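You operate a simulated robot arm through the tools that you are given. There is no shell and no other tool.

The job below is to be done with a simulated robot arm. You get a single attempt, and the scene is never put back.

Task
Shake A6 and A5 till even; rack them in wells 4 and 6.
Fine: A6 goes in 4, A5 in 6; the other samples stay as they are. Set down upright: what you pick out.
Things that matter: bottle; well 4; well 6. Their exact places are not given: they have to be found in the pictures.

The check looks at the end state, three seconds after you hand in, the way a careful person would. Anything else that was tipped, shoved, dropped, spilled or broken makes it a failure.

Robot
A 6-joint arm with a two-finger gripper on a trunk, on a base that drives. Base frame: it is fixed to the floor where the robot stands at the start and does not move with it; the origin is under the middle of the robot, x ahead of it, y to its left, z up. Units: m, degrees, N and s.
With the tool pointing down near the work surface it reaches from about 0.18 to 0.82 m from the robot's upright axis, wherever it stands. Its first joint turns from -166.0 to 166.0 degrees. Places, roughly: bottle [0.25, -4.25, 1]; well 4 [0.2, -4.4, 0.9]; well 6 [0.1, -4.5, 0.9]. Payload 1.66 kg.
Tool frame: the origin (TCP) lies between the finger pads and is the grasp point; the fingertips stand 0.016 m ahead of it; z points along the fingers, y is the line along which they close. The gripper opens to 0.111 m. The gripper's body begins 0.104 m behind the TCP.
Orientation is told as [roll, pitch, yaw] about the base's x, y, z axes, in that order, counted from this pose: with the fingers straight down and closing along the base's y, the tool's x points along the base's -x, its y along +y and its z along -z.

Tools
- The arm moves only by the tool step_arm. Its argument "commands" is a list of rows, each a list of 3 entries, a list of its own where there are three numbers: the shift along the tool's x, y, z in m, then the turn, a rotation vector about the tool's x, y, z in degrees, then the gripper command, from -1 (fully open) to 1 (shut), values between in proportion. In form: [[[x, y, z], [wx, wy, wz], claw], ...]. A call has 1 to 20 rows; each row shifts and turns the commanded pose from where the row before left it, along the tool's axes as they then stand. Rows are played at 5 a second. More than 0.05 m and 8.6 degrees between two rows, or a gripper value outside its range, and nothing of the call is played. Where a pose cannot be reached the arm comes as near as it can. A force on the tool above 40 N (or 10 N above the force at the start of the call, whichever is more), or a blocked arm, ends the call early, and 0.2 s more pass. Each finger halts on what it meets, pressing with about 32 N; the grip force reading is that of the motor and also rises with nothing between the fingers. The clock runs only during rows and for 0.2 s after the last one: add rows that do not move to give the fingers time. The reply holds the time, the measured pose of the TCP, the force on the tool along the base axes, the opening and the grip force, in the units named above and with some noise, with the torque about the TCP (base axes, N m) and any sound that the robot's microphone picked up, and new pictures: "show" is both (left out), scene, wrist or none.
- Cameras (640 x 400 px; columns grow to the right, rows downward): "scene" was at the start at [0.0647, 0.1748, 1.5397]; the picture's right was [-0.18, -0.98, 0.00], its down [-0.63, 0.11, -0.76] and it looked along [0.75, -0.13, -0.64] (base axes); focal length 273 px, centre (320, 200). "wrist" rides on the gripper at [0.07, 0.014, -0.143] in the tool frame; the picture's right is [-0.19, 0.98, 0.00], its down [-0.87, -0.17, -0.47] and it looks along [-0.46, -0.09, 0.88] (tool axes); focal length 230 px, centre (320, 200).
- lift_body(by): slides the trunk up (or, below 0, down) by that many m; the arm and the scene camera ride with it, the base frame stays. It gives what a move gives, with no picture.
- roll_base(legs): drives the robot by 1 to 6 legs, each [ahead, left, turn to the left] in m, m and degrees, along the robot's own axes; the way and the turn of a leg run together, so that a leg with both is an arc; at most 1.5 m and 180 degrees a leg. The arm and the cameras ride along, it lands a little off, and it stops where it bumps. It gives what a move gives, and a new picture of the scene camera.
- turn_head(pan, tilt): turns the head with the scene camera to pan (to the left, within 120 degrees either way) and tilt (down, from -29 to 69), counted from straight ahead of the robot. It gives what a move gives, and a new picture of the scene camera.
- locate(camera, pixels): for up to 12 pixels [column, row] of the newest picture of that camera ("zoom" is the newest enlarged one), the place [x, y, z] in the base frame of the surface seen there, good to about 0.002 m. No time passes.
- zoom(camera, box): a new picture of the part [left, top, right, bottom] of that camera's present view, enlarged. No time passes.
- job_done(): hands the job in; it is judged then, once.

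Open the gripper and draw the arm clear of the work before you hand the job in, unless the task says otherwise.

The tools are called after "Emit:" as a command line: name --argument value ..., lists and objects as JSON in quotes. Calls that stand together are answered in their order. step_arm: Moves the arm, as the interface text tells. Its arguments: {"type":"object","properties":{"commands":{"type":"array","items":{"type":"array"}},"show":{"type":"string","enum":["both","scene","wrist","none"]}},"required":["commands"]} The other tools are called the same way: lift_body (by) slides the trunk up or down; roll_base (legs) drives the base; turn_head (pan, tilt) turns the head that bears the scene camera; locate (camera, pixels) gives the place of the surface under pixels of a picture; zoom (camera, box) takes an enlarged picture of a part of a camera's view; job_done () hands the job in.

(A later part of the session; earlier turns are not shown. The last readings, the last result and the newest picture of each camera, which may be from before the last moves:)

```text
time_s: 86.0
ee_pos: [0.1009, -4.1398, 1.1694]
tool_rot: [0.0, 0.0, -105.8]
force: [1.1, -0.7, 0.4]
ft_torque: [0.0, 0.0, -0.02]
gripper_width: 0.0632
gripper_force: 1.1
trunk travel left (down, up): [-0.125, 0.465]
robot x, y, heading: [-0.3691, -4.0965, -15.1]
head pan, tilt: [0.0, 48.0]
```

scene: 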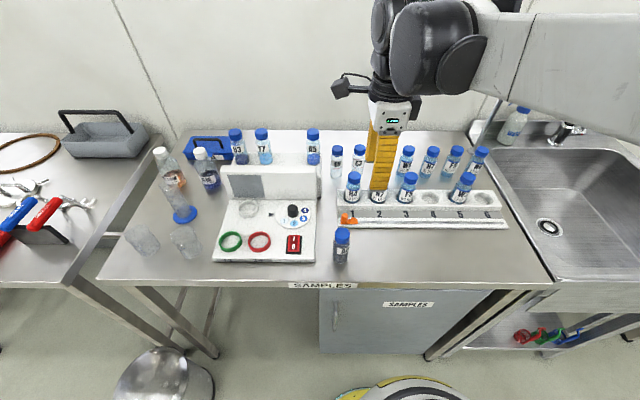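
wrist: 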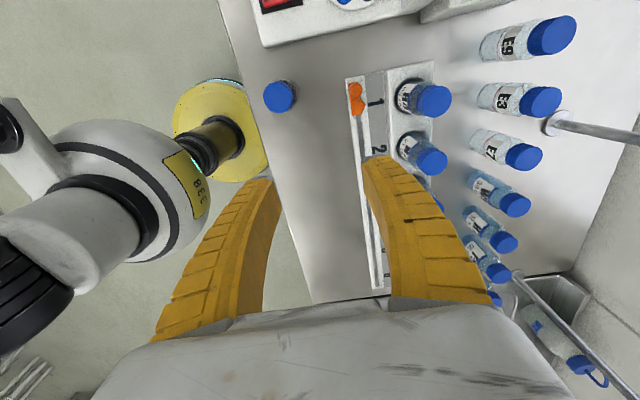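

A6 stands by itself at (341,245) and nothing else moved. I zoom in on its contents and measure its cap centre.

Emit:
zoom --camera "scene" --box '[310, 215, 380, 275]'

Emit:
locate --camera "zoom" --pixels '[[287, 105], [260, 110], [312, 115], [285, 130], [285, 95]]'

Emit:
zoom --camera "wrist" --box '[240, 60, 320, 130]'

Emit:
locate --camera "zoom" --pixels '[[310, 208], [240, 208], [380, 208], [310, 140], [310, 275]]'

```text
6.67 times, centred on (345, 245) of scene
```

zoom: 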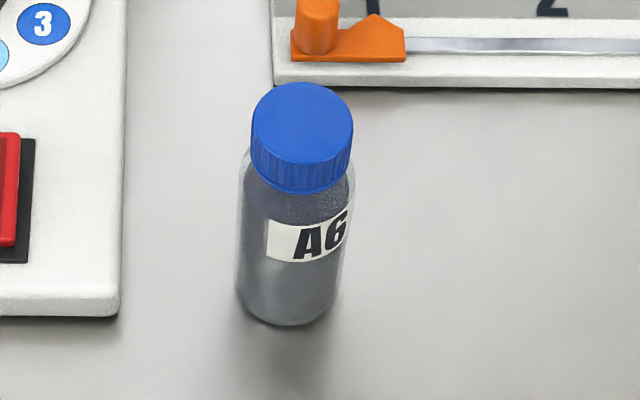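

```text
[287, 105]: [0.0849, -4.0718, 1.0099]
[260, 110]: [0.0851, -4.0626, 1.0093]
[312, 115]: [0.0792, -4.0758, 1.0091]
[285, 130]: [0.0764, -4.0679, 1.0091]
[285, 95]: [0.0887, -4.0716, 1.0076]
```

```text
5.71 times, centred on (280, 95) of wrist
```

zoom: 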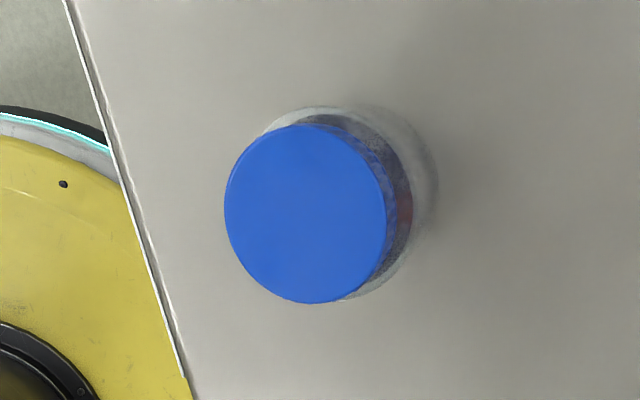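

```text
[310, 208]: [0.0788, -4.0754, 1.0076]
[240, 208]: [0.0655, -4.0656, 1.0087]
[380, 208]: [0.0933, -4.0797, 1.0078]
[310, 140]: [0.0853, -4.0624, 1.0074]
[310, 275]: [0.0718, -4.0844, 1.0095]
```

A6's contents are evenly grey-blue and its cap centre is near (0.0778,-4.0748). I move above it and lower to just over the cap for an alignment check.

Emit:
step_arm --commands '[[[0.0281, -0.02, 0], [0, 0, 0], -0.08], [[0.0281, -0.02, 0], [0, 0, 0], -0.08], [[0, 0, 0.04], [0, 0, 0], -0.08], [[0, 0, 0.04], [0, 0, 0], -0.08], [[0, 0, 0.04], [0, 0, 0], -0.08], [[0, 0, 0], [0, 0, 0], -0.08], [[0, 0, 0], [0, 0, 0], -0.08]]' --show "both"

Emit:
zoom --camera "wrist" --box '[260, 130, 380, 205]'

Emit:
locate --camera "zoom" --pixels '[[320, 250], [220, 230], [420, 230], [320, 160], [320, 330]]'

```text
time_s: 87.6
ee_pos: [0.0788, -4.0727, 1.05]
tool_rot: [0.0, -0.1, -105.7]
force: [0.6, 0.4, -0.6]
ft_torque: [-0.02, -0.02, 0.02]
gripper_width: 0.0619
gripper_force: 1.0
trunk travel left (down, up): [-0.125, 0.465]
robot x, y, heading: [-0.3674, -4.1, -15.2]
head pan, tilt: [0.0, 48.0]
```

scene: 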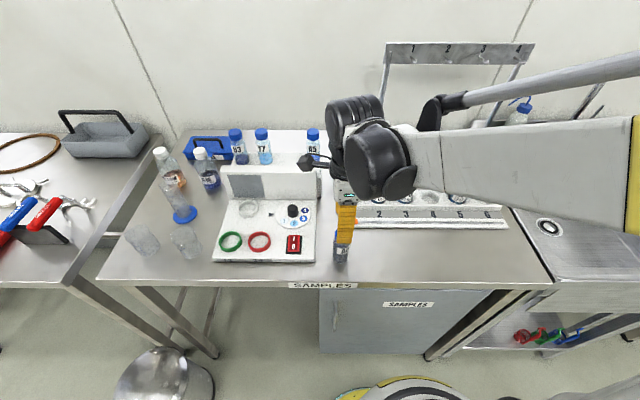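
wrist: 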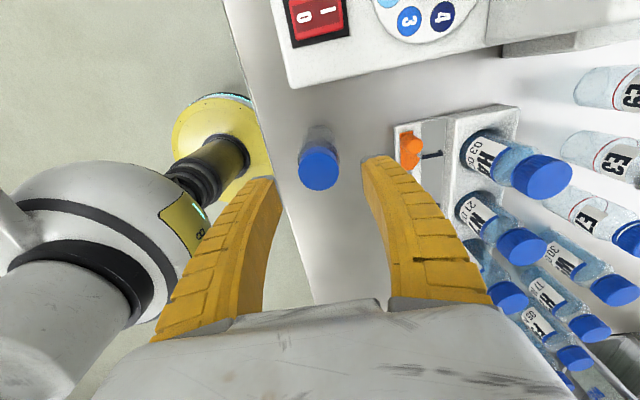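

```text
5.33 times, centred on (320, 168) of wrist
```

zoom: 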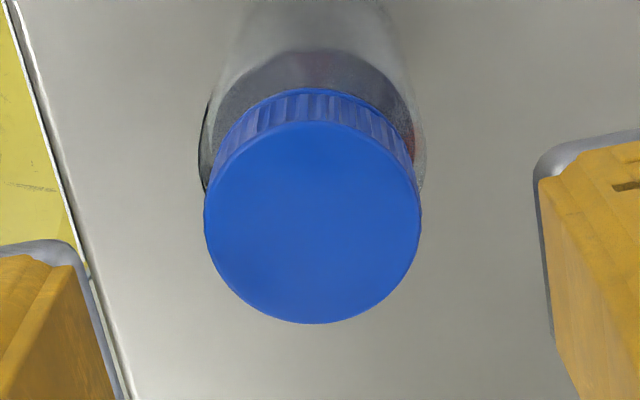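

```text
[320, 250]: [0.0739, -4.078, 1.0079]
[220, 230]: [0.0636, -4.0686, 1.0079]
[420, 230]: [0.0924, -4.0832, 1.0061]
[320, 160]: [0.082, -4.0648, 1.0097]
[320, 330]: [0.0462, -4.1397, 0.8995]
```

The cap centre is within about 2 mm of the tool axis. I trim that and go down to z ≈ 0.954, 0.053 m above A6's base.

Emit:
step_arm --commands '[[[-0.001, -0.0015, 0.02], [0, 0, 0], -0.08], [[0, 0, 0.025], [0, 0, 0], -0.08], [[0, 0, 0.025], [0, 0, 0], -0.08], [[0, 0, 0.026], [0, 0, 0], -0.08], [[0, 0, 0], [0, 0, 0], -0.08]]' --show "wrist"

Emit:
step_arm --commands '[[[0, 0, 0], [0, 0, 0], 0.1], [[0, 0, 0], [0, 0, 0], 0.25], [[0, 0, 0], [0, 0, 0], 0.4], [[0, 0, 0], [0, 0, 0], 0.6], [[0, 0, 0], [0, 0, 0], 1], [[0, 0, 0], [0, 0, 0], 1]]' --show "both"

```text
time_s: 88.8
ee_pos: [0.0779, -4.0759, 0.954]
tool_rot: [0.0, 0.0, -105.6]
force: [0.6, 0.1, -0.6]
ft_torque: [-0.01, 0.03, 0.0]
gripper_width: 0.0617
gripper_force: 1.8
trunk travel left (down, up): [-0.125, 0.465]
robot x, y, heading: [-0.3649, -4.0969, -15.2]
head pan, tilt: [0.0, 48.0]
```

wrist: 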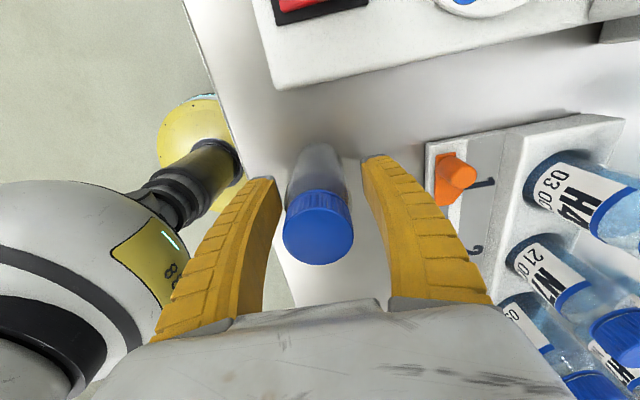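

```text
time_s: 90.2
ee_pos: [0.0768, -4.0763, 0.9554]
tool_rot: [-0.1, -0.1, -105.7]
force: [1.9, 3.1, 10.8]
ft_torque: [0.33, -0.08, -0.03]
gripper_width: 0.0373
gripper_force: 31.8
trunk travel left (down, up): [-0.125, 0.465]
robot x, y, heading: [-0.3702, -4.0983, -14.9]
head pan, tilt: [0.0, 48.0]
```

scene: 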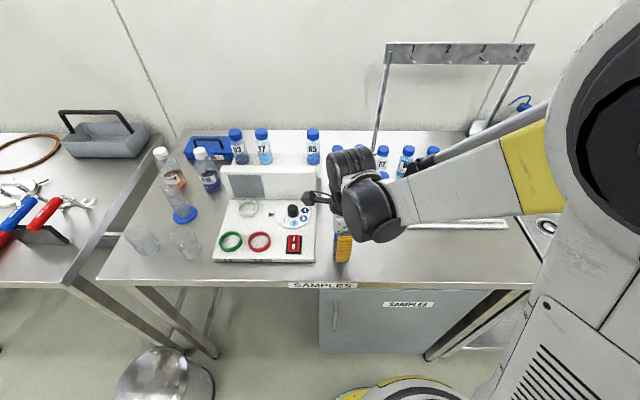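
wrist: 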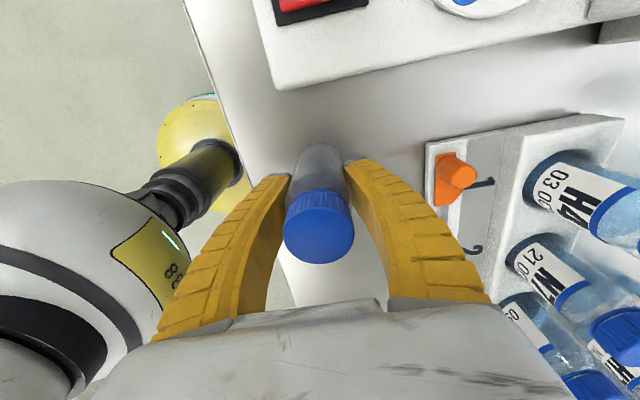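

A6 is gripped again from the top. I lift it a little and give it a few more straight up-and-down strokes, without any turning this time, to be sure it is even.

Emit:
step_arm --commands '[[[0, 0, -0.01], [0, 0, 0], 1], [[0, 0, -0.02], [0, 0, 0], 1], [[0, 0, -0.03], [0, 0, 0], 1], [[0, 0, 0], [0, 0, 0], 1], [[0, 0, -0.035], [0, 0, 0], 1], [[0, 0, 0.035], [0, 0, 0], 1], [[0, 0, -0.035], [0, 0, 0], 1], [[0, 0, 0.035], [0, 0, 0], 1], [[0, 0, -0.035], [0, 0, 0], 1], [[0, 0, 0.035], [0, 0, 0], 1], [[0, 0, -0.035], [0, 0, 0], 1], [[0, 0, 0.035], [0, 0, 0], 1], [[0, 0, -0.035], [0, 0, 0], 1], [[0, 0, 0.035], [0, 0, 0], 1], [[0, 0, 0], [0, 0, 0], 1]]' --show "both"

Emit:
zoom --camera "scene" --box '[310, 195, 380, 265]'

```text
time_s: 93.4
ee_pos: [0.0782, -4.0755, 1.0147]
tool_rot: [0.0, 0.0, -105.8]
force: [0.0, 0.6, -0.8]
ft_torque: [0.05, 0.04, 0.02]
gripper_width: 0.0344
gripper_force: 32.4
trunk travel left (down, up): [-0.125, 0.465]
robot x, y, heading: [-0.3637, -4.0982, -14.9]
head pan, tilt: [0.0, 48.0]
```

scene: 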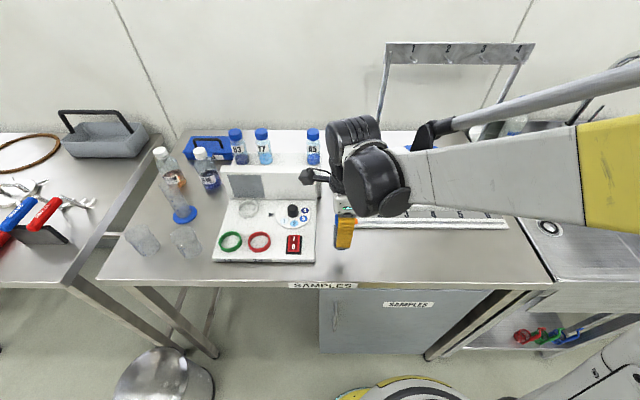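
wrist: 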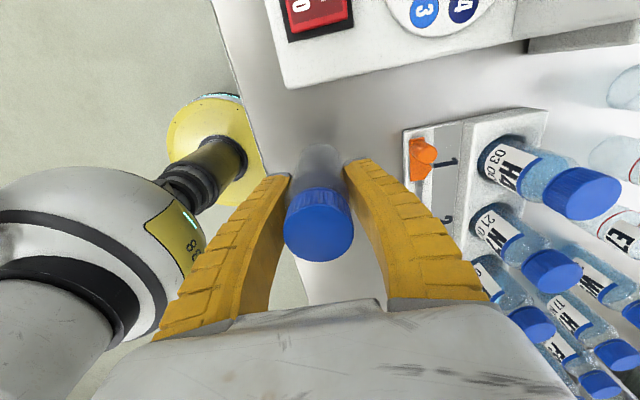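

```text
5.71 times, centred on (345, 230) of scene
```

zoom: 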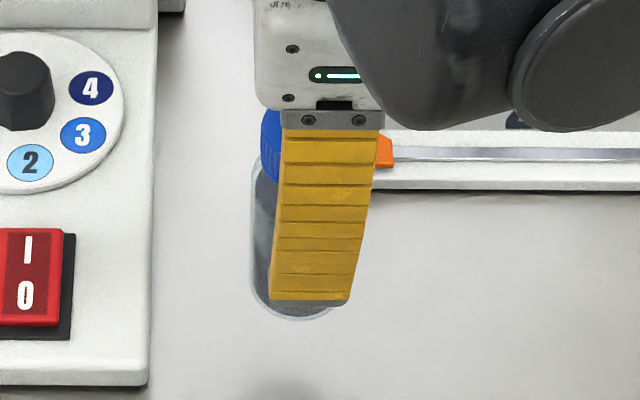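

The grip reads 0.0344 m and the bottle is still held. I check for slip by comparing the cap height to the TCP (0.0535 m at grasp).

Emit:
locate --camera "wrist" --pixels '[[319, 232], [300, 228], [338, 228], [319, 250], [319, 215]]'

Emit:
zoom --camera "wrist" --box '[250, 130, 390, 280]'

```text
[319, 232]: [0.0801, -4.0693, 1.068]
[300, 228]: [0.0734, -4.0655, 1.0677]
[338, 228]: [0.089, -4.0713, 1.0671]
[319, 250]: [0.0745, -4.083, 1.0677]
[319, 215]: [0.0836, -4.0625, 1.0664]
```

```text
2.67 times, centred on (320, 205) of wrist
```

zoom: 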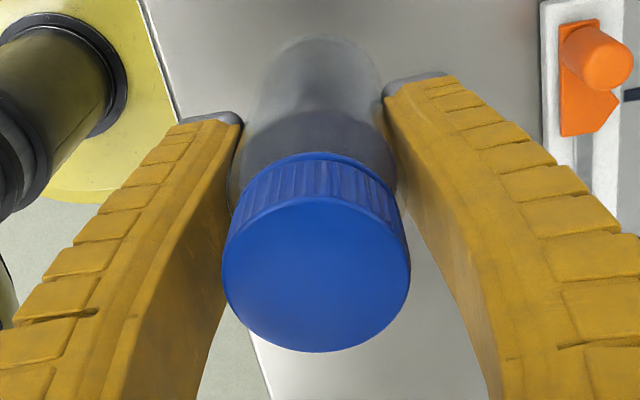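

No slip (cap is 0.053 m above the TCP), perhaps a slight lean of a few degrees. I raise A6 and carry it above well 4 at (0.181,-4.388), its base well above the other caps.

Emit:
step_arm --commands '[[[0, 0, -0.035], [0, 0, 0], 1], [[0, 0, -0.04], [0, 0, 0], 1], [[0, 0, -0.035], [0, 0, 0], 1], [[-0.02726, 0.01842, 0], [0, 0, 0], 1], [[-0.02726, 0.01842, 0], [0, 0, 0], 1], [[-0.02726, 0.01842, 0], [0, 0, 0], 1], [[-0.02726, 0.01842, 0], [0, 0, 0], 1], [[-0.02726, 0.01842, 0], [0, 0, 0], 1], [[-0.02726, 0.01842, 0], [0, 0, 0], 1], [[-0.02726, 0.01842, 0], [0, 0, 0], 1], [[-0.02726, 0.01842, 0], [0, 0, 0], 1], [[-0.02726, 0.01842, 0], [0, 0, 0], 1], [[-0.02726, 0.01842, 0], [0, 0, 0], 1], [[0, 0, 0], [0, 0, 0], 1], [[0, 0, 0], [0, 0, 0], 1]]' --show "both"

Emit:
zoom --camera "scene" --box '[360, 100, 500, 240]'

```text
time_s: 96.6
ee_pos: [0.1819, -4.3908, 1.124]
tool_rot: [-0.1, 0.1, -105.6]
force: [-0.5, -0.4, -0.3]
ft_torque: [-0.02, -0.01, -0.01]
gripper_width: 0.034
gripper_force: 32.1
trunk travel left (down, up): [-0.125, 0.465]
robot x, y, heading: [-0.3664, -4.0998, -14.9]
head pan, tilt: [0.0, 48.0]
```

scene: 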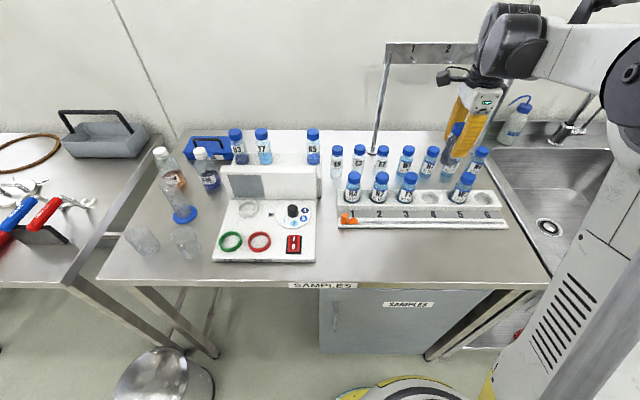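
wrist: 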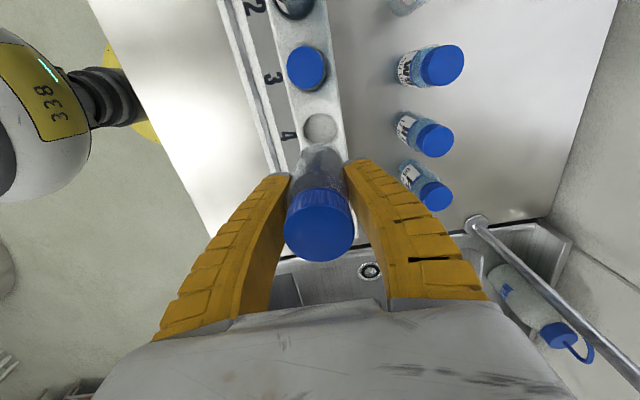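

```text
2.86 times, centred on (430, 170) of scene
```

zoom: 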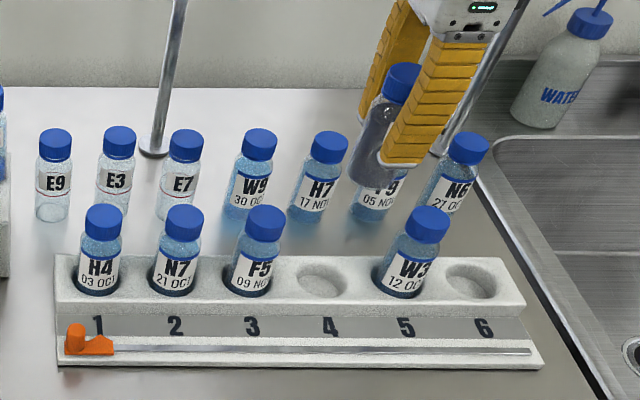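

Well 4 shows at (321,129) in the wrist view, close to where the TCP projects, (320,134). I measure its rim from this closer view to fix its centre.

Emit:
zoom --camera "wrist" --box '[270, 90, 370, 170]'

Emit:
locate --camera "wrist" --pixels '[[321, 129], [301, 131], [341, 126], [319, 111], [305, 145], [336, 143], [306, 68], [306, 50], [345, 120], [298, 135]]'

```text
5.00 times, centred on (320, 130) of wrist
```

zoom: 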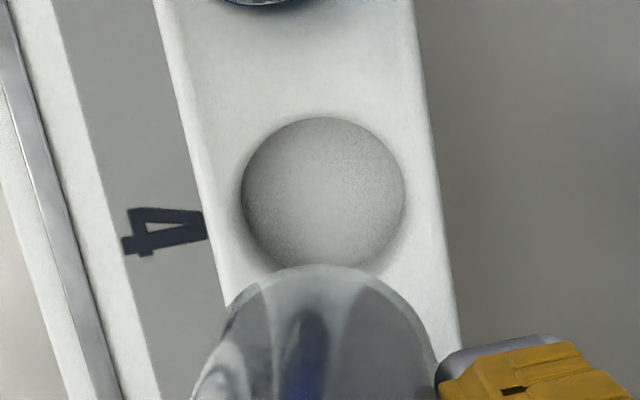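

```text
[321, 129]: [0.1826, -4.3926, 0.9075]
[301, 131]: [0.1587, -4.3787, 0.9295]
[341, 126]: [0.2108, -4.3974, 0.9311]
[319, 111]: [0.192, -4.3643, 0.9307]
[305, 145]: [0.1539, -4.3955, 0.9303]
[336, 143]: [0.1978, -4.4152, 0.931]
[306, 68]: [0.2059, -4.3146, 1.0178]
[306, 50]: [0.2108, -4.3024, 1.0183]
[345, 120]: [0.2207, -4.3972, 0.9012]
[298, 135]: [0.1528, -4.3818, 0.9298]
```

I locate the rim edge points directly in this enlarged view.

Emit:
locate --camera "zoom" --pixels '[[236, 200], [410, 195], [322, 112], [265, 140], [385, 140], [265, 260], [395, 250], [322, 200], [255, 205], [392, 200]]'

```text
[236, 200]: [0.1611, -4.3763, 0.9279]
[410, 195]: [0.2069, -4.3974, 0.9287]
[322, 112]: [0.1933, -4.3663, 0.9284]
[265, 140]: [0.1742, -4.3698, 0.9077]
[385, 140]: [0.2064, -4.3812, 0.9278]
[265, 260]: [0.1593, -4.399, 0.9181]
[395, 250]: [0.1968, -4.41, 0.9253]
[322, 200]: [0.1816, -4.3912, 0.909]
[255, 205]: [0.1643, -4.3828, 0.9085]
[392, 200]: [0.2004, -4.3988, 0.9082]
```

Fitting the rim points gives well 4's centre at (0.183,-4.389), radius 0.025; the bottle base is under the TCP within about 1 mm. I lower until the base is just above the rim and look again.

Emit:
step_arm --commands '[[[0.0005, 0.0005, 0.02], [0, 0, 0], 1], [[0, 0, 0.025], [0, 0, 0], 1], [[0, 0, 0.025], [0, 0, 0], 1], [[0, 0, 0.025], [0, 0, 0], 1], [[0, 0, 0.025], [0, 0, 0], 1], [[0, 0, 0], [0, 0, 0], 1]]' --show "both"

Emit:
zoom --camera "scene" --box '[380, 140, 500, 240]'

Emit:
zoom --camera "wrist" --box '[260, 90, 380, 200]'

```text
time_s: 98.0
ee_pos: [0.1811, -4.3887, 1.003]
tool_rot: [0.1, 0.0, -105.7]
force: [0.2, 0.8, -0.7]
ft_torque: [0.03, 0.01, 0.02]
gripper_width: 0.034
gripper_force: 32.3
trunk travel left (down, up): [-0.125, 0.465]
robot x, y, heading: [-0.3706, -4.0956, -14.9]
head pan, tilt: [0.0, 48.0]
```

scene: 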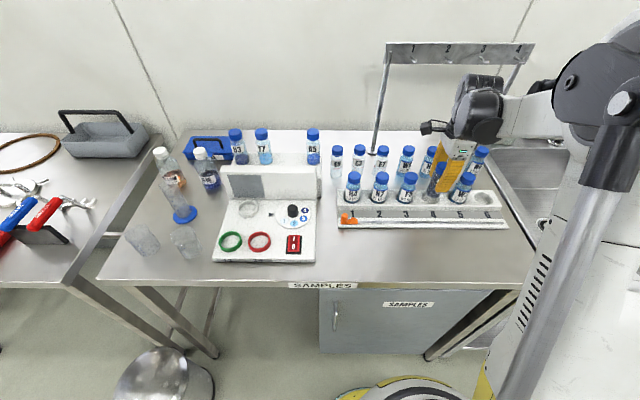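
wrist: 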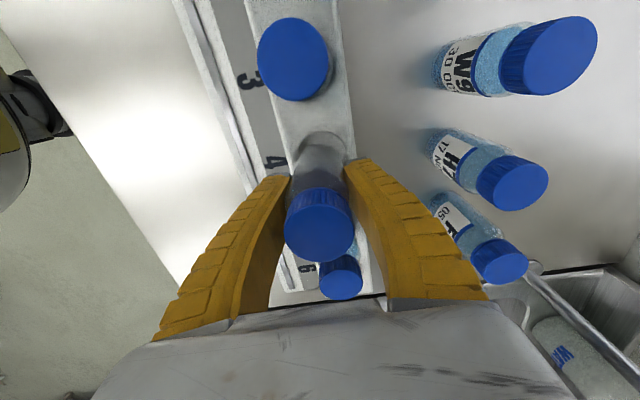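

```text
4.00 times, centred on (440, 190) of scene
```

zoom: 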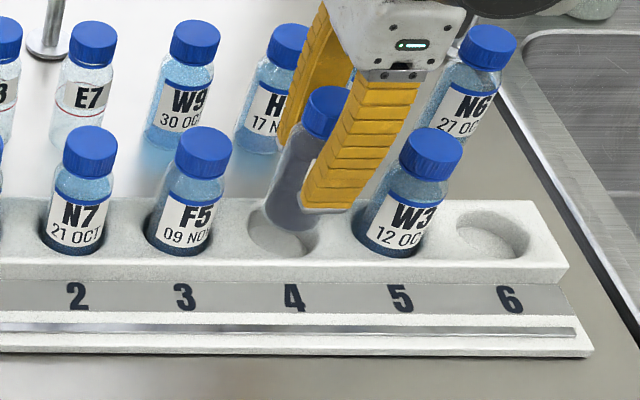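

```text
3.64 times, centred on (320, 145) of wrist
```

zoom: 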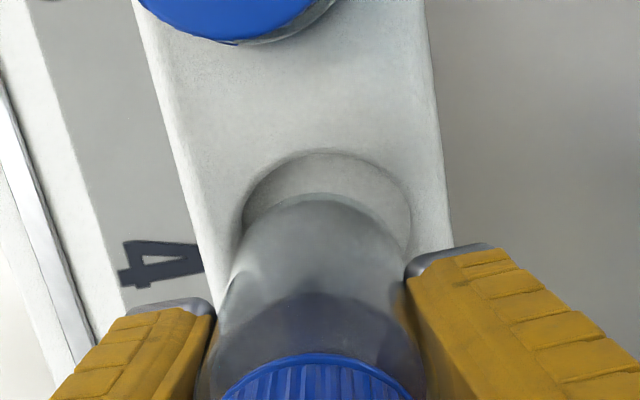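

The bottle base is centred over well 4 with the rim showing evenly around it. I lower into the well in small steps, watching the force.

Emit:
step_arm --commands '[[[0, 0, 0.01], [0, 0, 0], 1], [[0, 0, 0.01], [0, 0, 0], 1], [[0, 0, 0.005], [0, 0, 0], 1], [[0, 0, 0], [0, 0, 0], 1]]' --show "both"

Emit:
zoom --camera "wrist" --box '[260, 90, 380, 200]'

Emit:
zoom --camera "scene" --box '[380, 140, 500, 240]'

```text
time_s: 99.0
ee_pos: [0.1803, -4.3879, 0.9782]
tool_rot: [0.0, 0.0, -105.7]
force: [0.3, -0.1, -1.5]
ft_torque: [0.02, 0.02, -0.03]
gripper_width: 0.0342
gripper_force: 31.8
trunk travel left (down, up): [-0.125, 0.465]
robot x, y, heading: [-0.3681, -4.1014, -14.9]
head pan, tilt: [0.0, 48.0]
```

scene: 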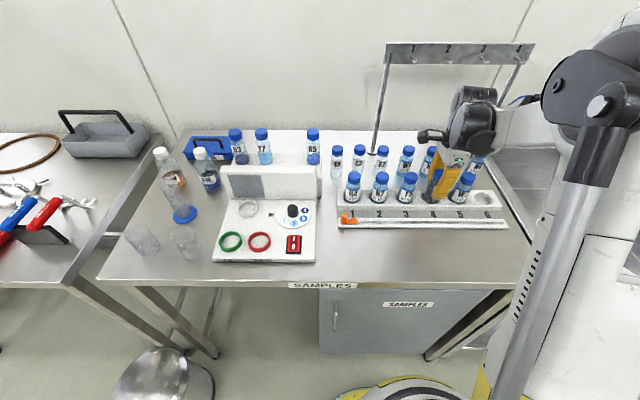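
wrist: 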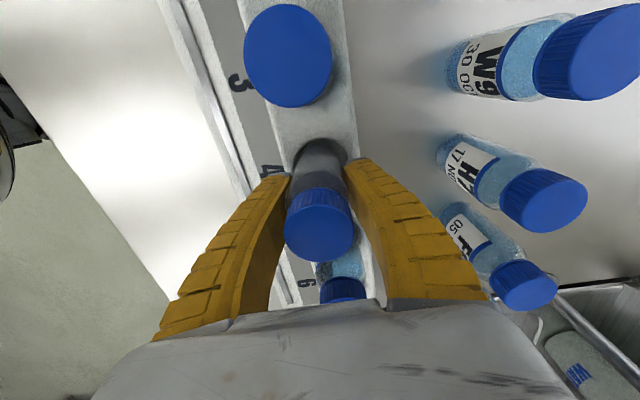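

```text
3.64 times, centred on (320, 145) of wrist
```

zoom: 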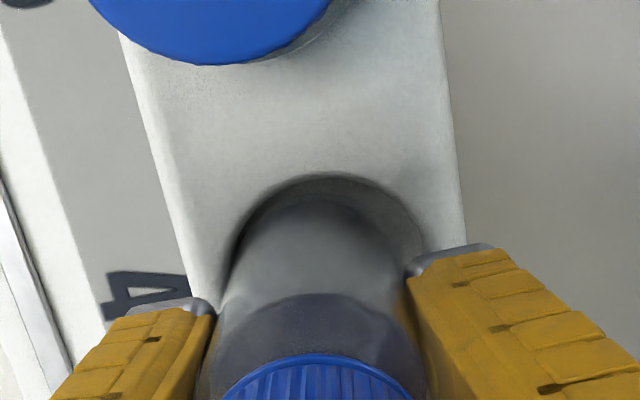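

```text
4.00 times, centred on (440, 190) of scene
```

zoom: 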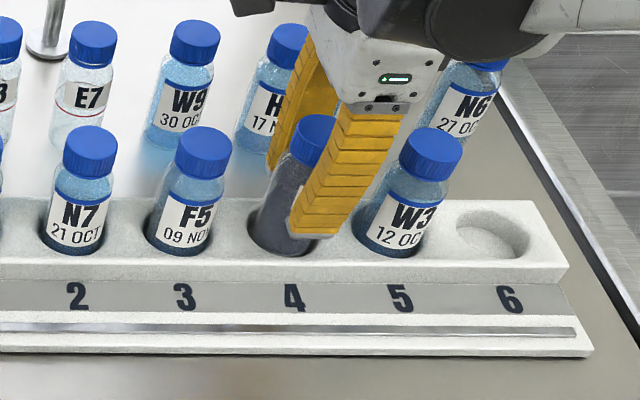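

The base is inside the well, sitting about 2 mm forward of centre (rim gap wider on the right in the wrist zoom). I shift 2 mm back and inch down to the floor.

Emit:
step_arm --commands '[[[0, 0.002, 0], [0, 0, 0], 1], [[0, 0, 0.005], [0, 0, 0], 1], [[0, 0, 0.003], [0, 0, 0], 1], [[0, 0, 0.002], [0, 0, 0], 1], [[0, 0, 0], [0, 0, 0], 1]]' --show "none"

Emit:
step_arm --commands '[[[0, 0, 0.0015], [0, 0, 0], 1], [[0, 0, 0], [0, 0, 0], 1]]' --show "none"

```text
time_s: 100.2
ee_pos: [0.1824, -4.3876, 0.9695]
tool_rot: [0.0, -0.1, -105.6]
force: [-0.3, -0.5, -0.8]
ft_torque: [-0.01, 0.0, 0.02]
gripper_width: 0.034
gripper_force: 31.8
trunk travel left (down, up): [-0.125, 0.465]
robot x, y, heading: [-0.369, -4.0973, -15.1]
head pan, tilt: [0.0, 48.0]
```

```text
time_s: 100.8
ee_pos: [0.1829, -4.3877, 0.9677]
tool_rot: [0.0, 0.0, -105.7]
force: [-0.2, 1.0, -1.3]
ft_torque: [0.0, 0.01, 0.0]
gripper_width: 0.034
gripper_force: 32.5
trunk travel left (down, up): [-0.125, 0.465]
robot x, y, heading: [-0.3688, -4.0975, -15.1]
head pan, tilt: [0.0, 48.0]
```

No contact yet at TCP z 0.9677. I keep inching down by 1.5 mm at a time.

Emit:
step_arm --commands '[[[0, 0, 0.0015], [0, 0, 0], 1], [[0, 0, 0], [0, 0, 0], 1]]' --show "none"

Emit:
step_arm --commands '[[[0, 0, 0.0015], [0, 0, 0], 1], [[0, 0, 0], [0, 0, 0], 1]]' --show "both"

```text
time_s: 101.4
ee_pos: [0.182, -4.3881, 0.9653]
tool_rot: [0.0, 0.1, -105.6]
force: [-0.9, 0.0, -0.6]
ft_torque: [0.0, 0.0, 0.0]
gripper_width: 0.0341
gripper_force: 32.0
trunk travel left (down, up): [-0.125, 0.465]
robot x, y, heading: [-0.3669, -4.1015, -14.8]
head pan, tilt: [0.0, 48.0]
```

```text
time_s: 102.0
ee_pos: [0.1818, -4.3886, 0.965]
tool_rot: [0.0, 0.0, -105.7]
force: [0.7, -0.8, 9.4]
ft_torque: [0.08, -0.12, -0.03]
gripper_width: 0.0344
gripper_force: 31.4
trunk travel left (down, up): [-0.125, 0.465]
robot x, y, heading: [-0.3697, -4.0969, -14.8]
head pan, tilt: [0.0, 48.0]
```

scene: 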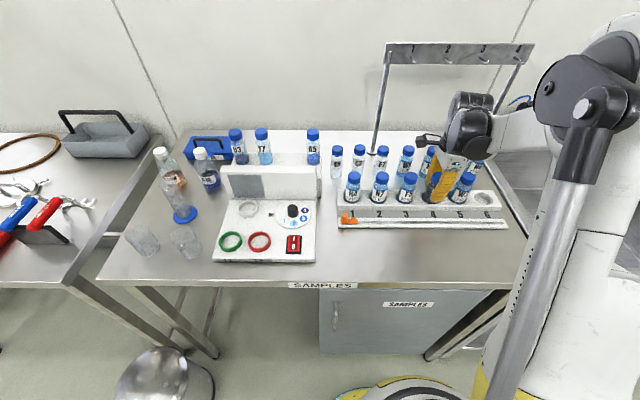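
wrist: 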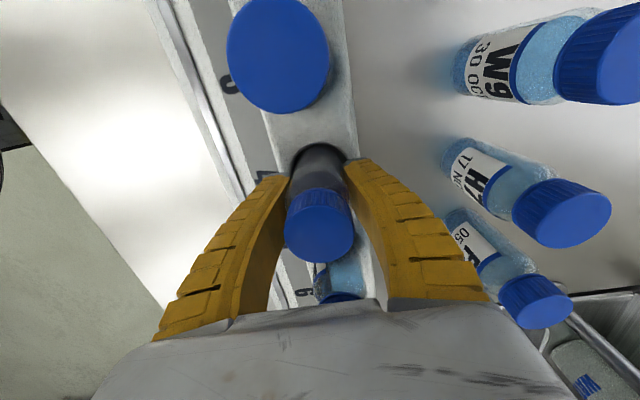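

Contact (9.4 N) at TCP z 0.965: A6 rests on the floor of well 4. I open gradually.

Emit:
step_arm --commands '[[[0, 0, 0], [0, 0, 0], 0.35], [[0, 0, 0], [0, 0, 0], 0.25], [[0, 0, 0], [0, 0, 0], 0.15], [[0, 0, 0], [0, 0, 0], 0.05], [[0, 0, 0], [0, 0, 0], -0.08], [[0, 0, 0], [0, 0, 0], -0.08]]' --show "both"

Emit:
zoom --camera "wrist" --box '[240, 130, 400, 290]'

```text
time_s: 103.4
ee_pos: [0.1818, -4.3877, 0.9638]
tool_rot: [0.1, 0.1, -105.7]
force: [0.2, 0.6, -1.0]
ft_torque: [0.0, 0.03, 0.0]
gripper_width: 0.0621
gripper_force: 1.3
trunk travel left (down, up): [-0.125, 0.465]
robot x, y, heading: [-0.3682, -4.0953, -15.0]
head pan, tilt: [0.0, 48.0]
```

scene: 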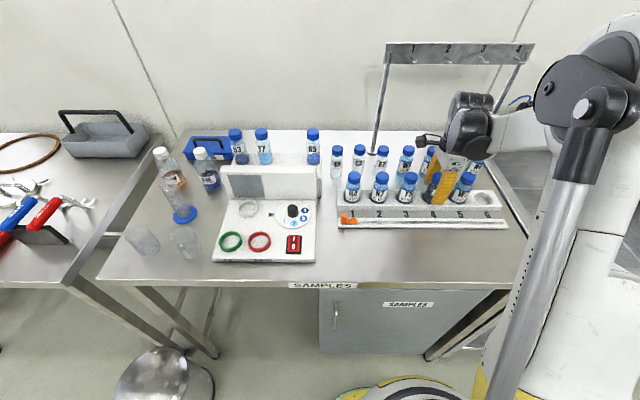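
wrist: 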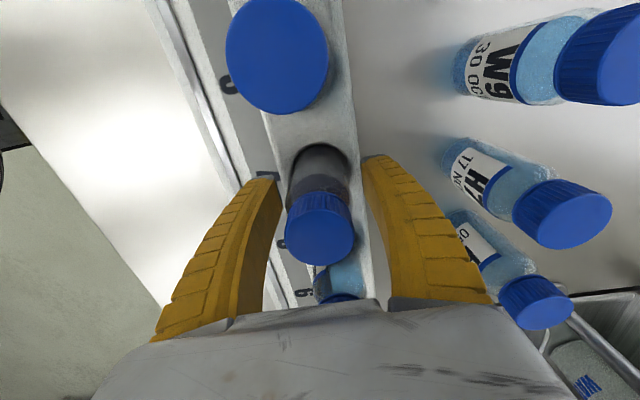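

```text
2.50 times, centred on (320, 210) of wrist
```

zoom: 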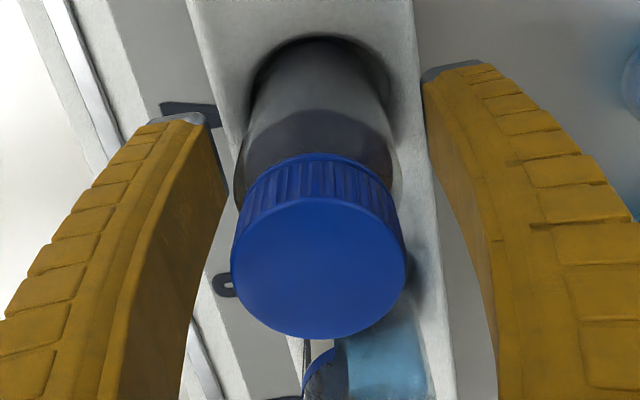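

A6 stands in well 4, free of the fingers. I withdraw straight up.

Emit:
step_arm --commands '[[[0, 0, -0.015], [0, 0, 0], -0.08], [[0, 0, -0.02], [0, 0, 0], -0.08], [[0, 0, -0.03], [0, 0, 0], -0.08], [[0, 0, -0.04], [0, 0, 0], -0.08], [[0, 0, -0.04], [0, 0, 0], -0.08], [[0, 0, -0.04], [0, 0, 0], -0.08], [[0, 0, -0.03], [0, 0, 0], -0.08], [[0, 0, 0], [0, 0, 0], -0.08]]' --show "both"

Emit:
zoom --camera "scene" --box '[380, 140, 500, 240]'

Emit:
locate --camera "zoom" --pixels '[[205, 135], [318, 140], [432, 140], [310, 220]]'

```text
time_s: 105.2
ee_pos: [0.1825, -4.3895, 1.18]
tool_rot: [0.0, 0.1, -105.6]
force: [0.8, 0.5, 0.8]
ft_torque: [0.02, -0.03, -0.06]
gripper_width: 0.0618
gripper_force: 1.5
trunk travel left (down, up): [-0.125, 0.465]
robot x, y, heading: [-0.3668, -4.1, -15.2]
head pan, tilt: [0.0, 48.0]
```

scene: 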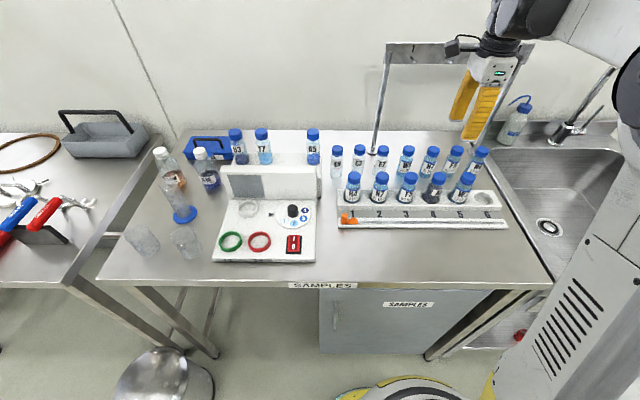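
wrist: 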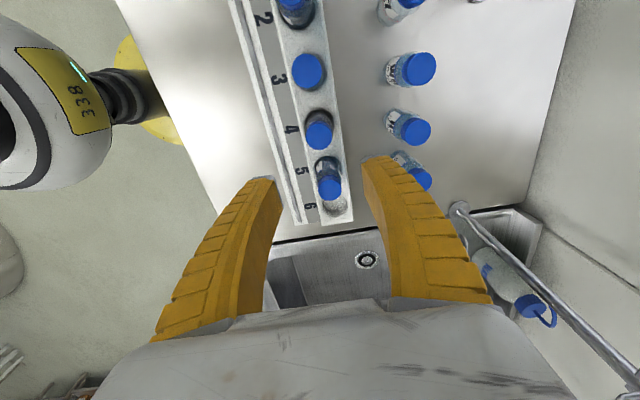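

```text
4.00 times, centred on (440, 190) of scene
```

zoom: 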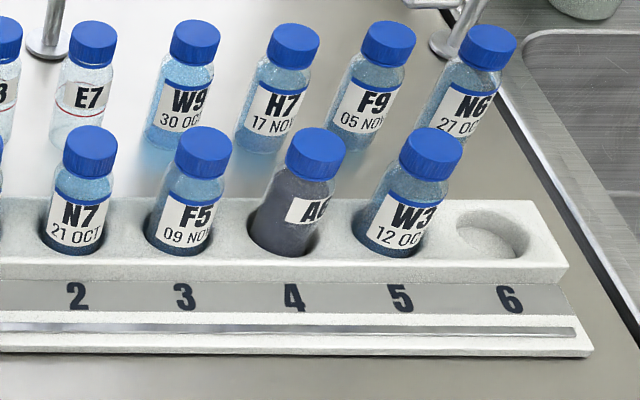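

```text
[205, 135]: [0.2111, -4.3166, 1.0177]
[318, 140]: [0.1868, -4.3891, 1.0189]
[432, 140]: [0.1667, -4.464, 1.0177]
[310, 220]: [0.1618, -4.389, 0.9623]
```

A6 is upright in well 4, evenly mixed, with its neighbours untouched. Next is A5: I move above it at z ≈ 1.2, over the caps.

Emit:
step_arm --commands '[[[0, 0, -0.025], [0, 0, 0], -0.08], [[0.0385, 0.01027, 0], [0, 0, 0], -0.08], [[0.0385, 0.01027, 0], [0, 0, 0], -0.08], [[0.0385, 0.01027, 0], [0, 0, 0], -0.08], [[0.0385, 0.01027, 0], [0, 0, 0], -0.08], [[0.0385, 0.01027, 0], [0, 0, 0], -0.08], [[0.0385, 0.01027, 0], [0, 0, 0], -0.08], [[0.0385, 0.01027, 0], [0, 0, 0], -0.08], [[0.0385, 0.01027, 0], [0, 0, 0], -0.08], [[0.0385, 0.01027, 0], [0, 0, 0], -0.08], [[0, 0, 0], [0, 0, 0], -0.08], [[0, 0, 0], [0, 0, 0], -0.08]]' --show "both"

Emit:
zoom --camera "wrist" --box '[260, 90, 380, 180]'

```text
time_s: 107.8
ee_pos: [0.3637, -4.0792, 1.2062]
tool_rot: [0.0, 0.0, -105.7]
force: [-0.4, -0.1, -0.4]
ft_torque: [0.0, -0.02, -0.02]
gripper_width: 0.062
gripper_force: 1.4
trunk travel left (down, up): [-0.125, 0.465]
robot x, y, heading: [-0.3686, -4.0986, -15.1]
head pan, tilt: [0.0, 48.0]
```

scene: 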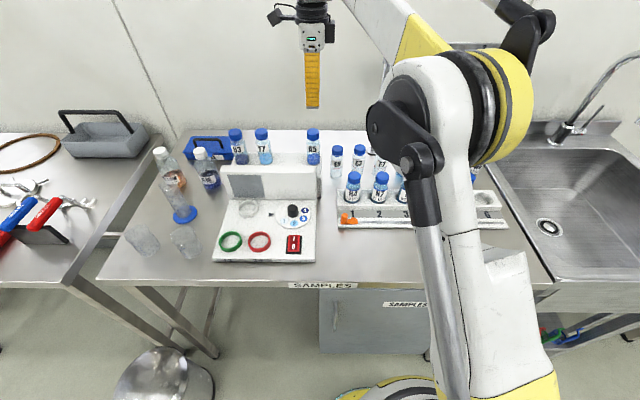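
wrist: 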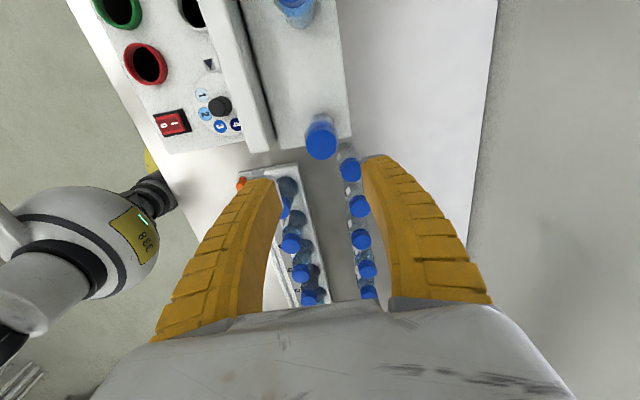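

```text
4.44 times, centred on (320, 135) of wrist
```

zoom: 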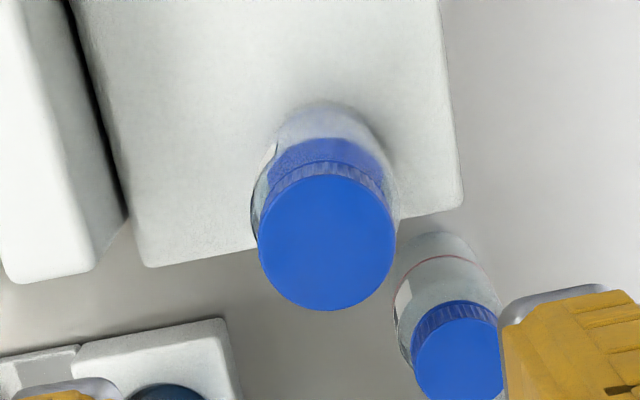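

The cap of A5 is near (327,242) in the zoom. I get its centre precisely.

Emit:
locate --camera "zoom" --pixels '[[327, 242], [265, 235], [388, 235], [327, 185], [327, 300]]'

```text
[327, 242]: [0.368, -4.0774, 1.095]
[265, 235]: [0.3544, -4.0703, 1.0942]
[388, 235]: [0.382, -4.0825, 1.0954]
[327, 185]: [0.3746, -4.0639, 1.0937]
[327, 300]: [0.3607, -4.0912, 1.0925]
```

A5's cap centre is (0.368,-4.077), about 3 mm from the tool axis. I correct and lower to just above the cap for a second check.

Emit:
step_arm --commands '[[[0.002, 0.003, 0], [0, 0, 0], -0.08], [[0, 0, 0.02], [0, 0, 0], -0.08], [[0, 0, 0.025], [0, 0, 0], -0.08], [[0, 0, 0.025], [0, 0, 0], -0.08], [[0, 0, 0.016], [0, 0, 0], -0.08], [[0, 0, 0], [0, 0, 0], -0.08], [[0, 0, 0], [0, 0, 0], -0.08]]' --show "both"

Emit:
zoom --camera "wrist" --box '[260, 130, 380, 205]'

Emit:
locate --camera "zoom" --pixels '[[320, 245], [215, 235], [425, 235], [320, 150], [320, 330]]'

```text
time_s: 109.4
ee_pos: [0.3679, -4.077, 1.1176]
tool_rot: [0.0, 0.0, -105.7]
force: [0.4, -0.2, 0.3]
ft_torque: [0.01, -0.03, -0.04]
gripper_width: 0.0619
gripper_force: 0.7
trunk travel left (down, up): [-0.125, 0.465]
robot x, y, heading: [-0.3678, -4.0997, -15.0]
head pan, tilt: [0.0, 48.0]
```

scene: 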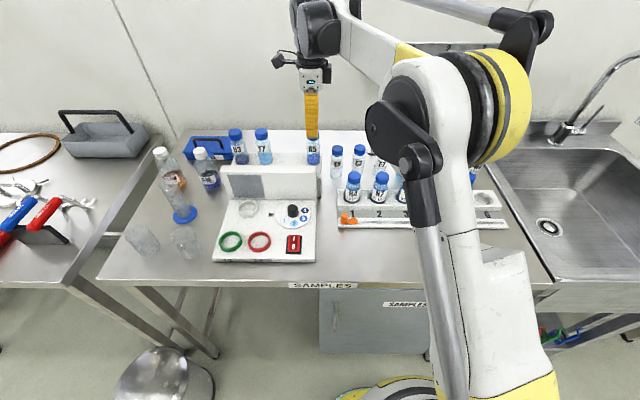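
wrist: 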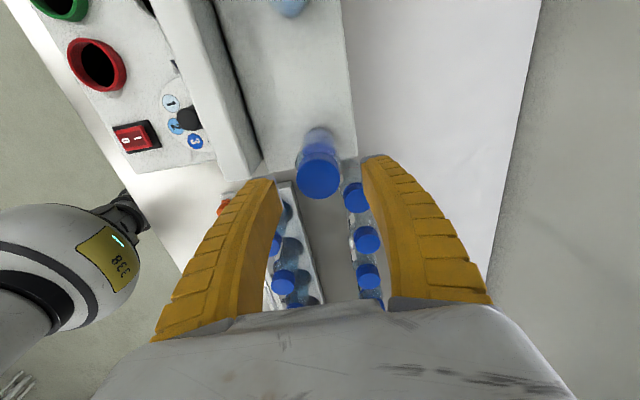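

```text
5.33 times, centred on (320, 168) of wrist
```

zoom: 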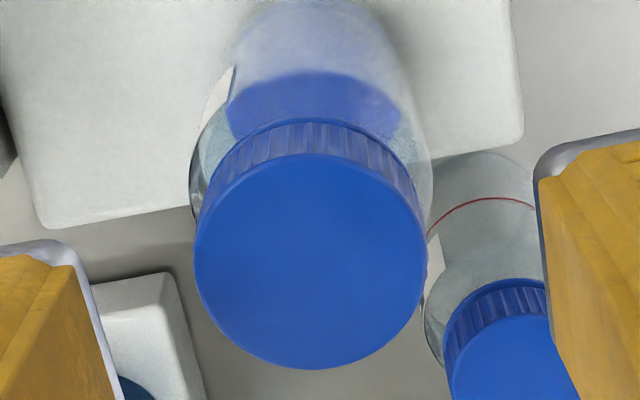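

```text
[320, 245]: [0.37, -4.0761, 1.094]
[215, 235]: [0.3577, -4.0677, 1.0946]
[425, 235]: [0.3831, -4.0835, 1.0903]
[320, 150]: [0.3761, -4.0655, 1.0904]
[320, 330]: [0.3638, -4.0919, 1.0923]
```

A5's cap is within 2 mm of the tool axis. I trim and go down to z ≈ 1.038, then close gently on the body.

Emit:
step_arm --commands '[[[-0.0015, -0.001, 0.018], [0, 0, 0], -0.08], [[0, 0, 0.02], [0, 0, 0], -0.08], [[0, 0, 0.02], [0, 0, 0], -0.08], [[0, 0, 0.022], [0, 0, 0], -0.08], [[0, 0, 0], [0, 0, 0], -0.08]]' --show "both"

Emit:
step_arm --commands '[[[0, 0, 0], [0, 0, 0], 0.1], [[0, 0, 0], [0, 0, 0], 0.25], [[0, 0, 0], [0, 0, 0], 0.4], [[0, 0, 0], [0, 0, 0], 0.6], [[0, 0, 0], [0, 0, 0], 1], [[0, 0, 0], [0, 0, 0], 1]]' --show "wrist"

```text
time_s: 110.6
ee_pos: [0.3677, -4.0784, 1.0393]
tool_rot: [0.0, 0.0, -105.7]
force: [-0.5, 1.2, 0.3]
ft_torque: [-0.01, 0.02, -0.02]
gripper_width: 0.062
gripper_force: 1.5
trunk travel left (down, up): [-0.125, 0.465]
robot x, y, heading: [-0.3679, -4.0994, -15.0]
head pan, tilt: [0.0, 48.0]
```

scene: 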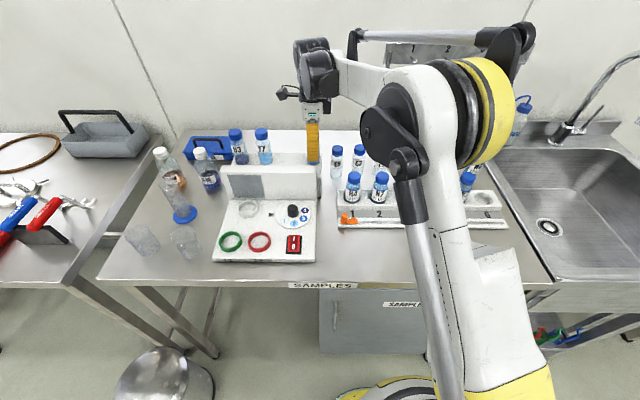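
wrist: 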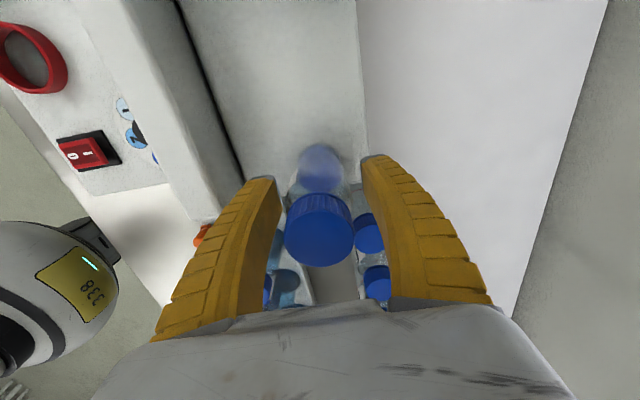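

```text
time_s: 112.0
ee_pos: [0.3671, -4.0797, 1.0385]
tool_rot: [0.0, 0.0, -105.7]
force: [3.6, 2.2, 10.6]
ft_torque: [0.29, -0.2, -0.04]
gripper_width: 0.0361
gripper_force: 32.5
trunk travel left (down, up): [-0.125, 0.465]
robot x, y, heading: [-0.3681, -4.0955, -15.0]
head pan, tilt: [0.0, 48.0]
```

wrist: 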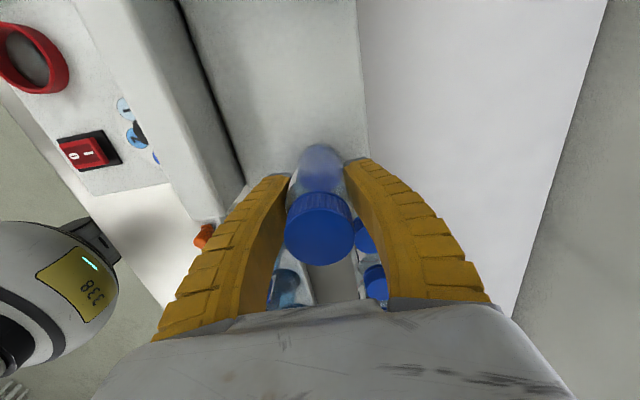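

Gripped at 0.036 m, 32.5 N. I lift A5 straight up off the shelf, then carry it back to the free space over the bench front.

Emit:
step_arm --commands '[[[0, 0, -0.01], [0, 0, 0], 1], [[0, 0, -0.02], [0, 0, 0], 1], [[0, 0, -0.03], [0, 0, 0], 1], [[0, 0, -0.03], [0, 0, 0], 1], [[0, 0, -0.03], [0, 0, 0], 1], [[0, 0, -0.03], [0, 0, 0], 1], [[0, 0, -0.02], [0, 0, 0], 1], [[-0.01188, -0.03264, 0], [0, 0, 0], 1], [[-0.01188, -0.03264, 0], [0, 0, 0], 1], [[-0.01188, -0.03264, 0], [0, 0, 0], 1], [[-0.01188, -0.03264, 0], [0, 0, 0], 1], [[-0.01188, -0.03264, 0], [0, 0, 0], 1], [[-0.01188, -0.03264, 0], [0, 0, 0], 1], [[-0.01188, -0.03264, 0], [0, 0, 0], 1], [[-0.01188, -0.03264, 0], [0, 0, 0], 1], [[0, 0, 0], [0, 0, 0], 1]]' --show "both"

```text
time_s: 115.4
ee_pos: [0.0897, -4.1024, 1.2106]
tool_rot: [0.1, 0.0, -105.8]
force: [-0.5, 0.6, 0.1]
ft_torque: [0.02, -0.02, -0.02]
gripper_width: 0.0341
gripper_force: 32.0
trunk travel left (down, up): [-0.125, 0.465]
robot x, y, heading: [-0.3666, -4.0981, -15.0]
head pan, tilt: [0.0, 48.0]
```

scene: 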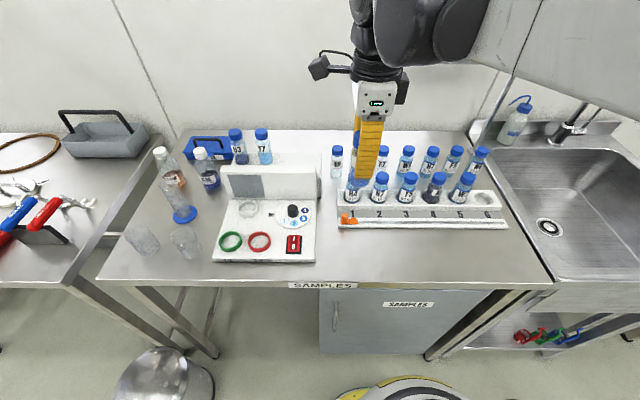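
wrist: 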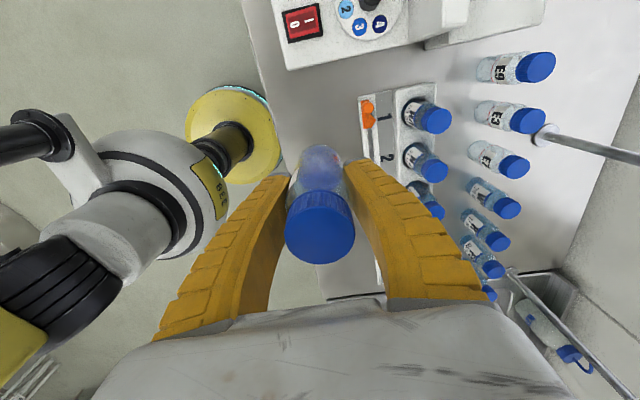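

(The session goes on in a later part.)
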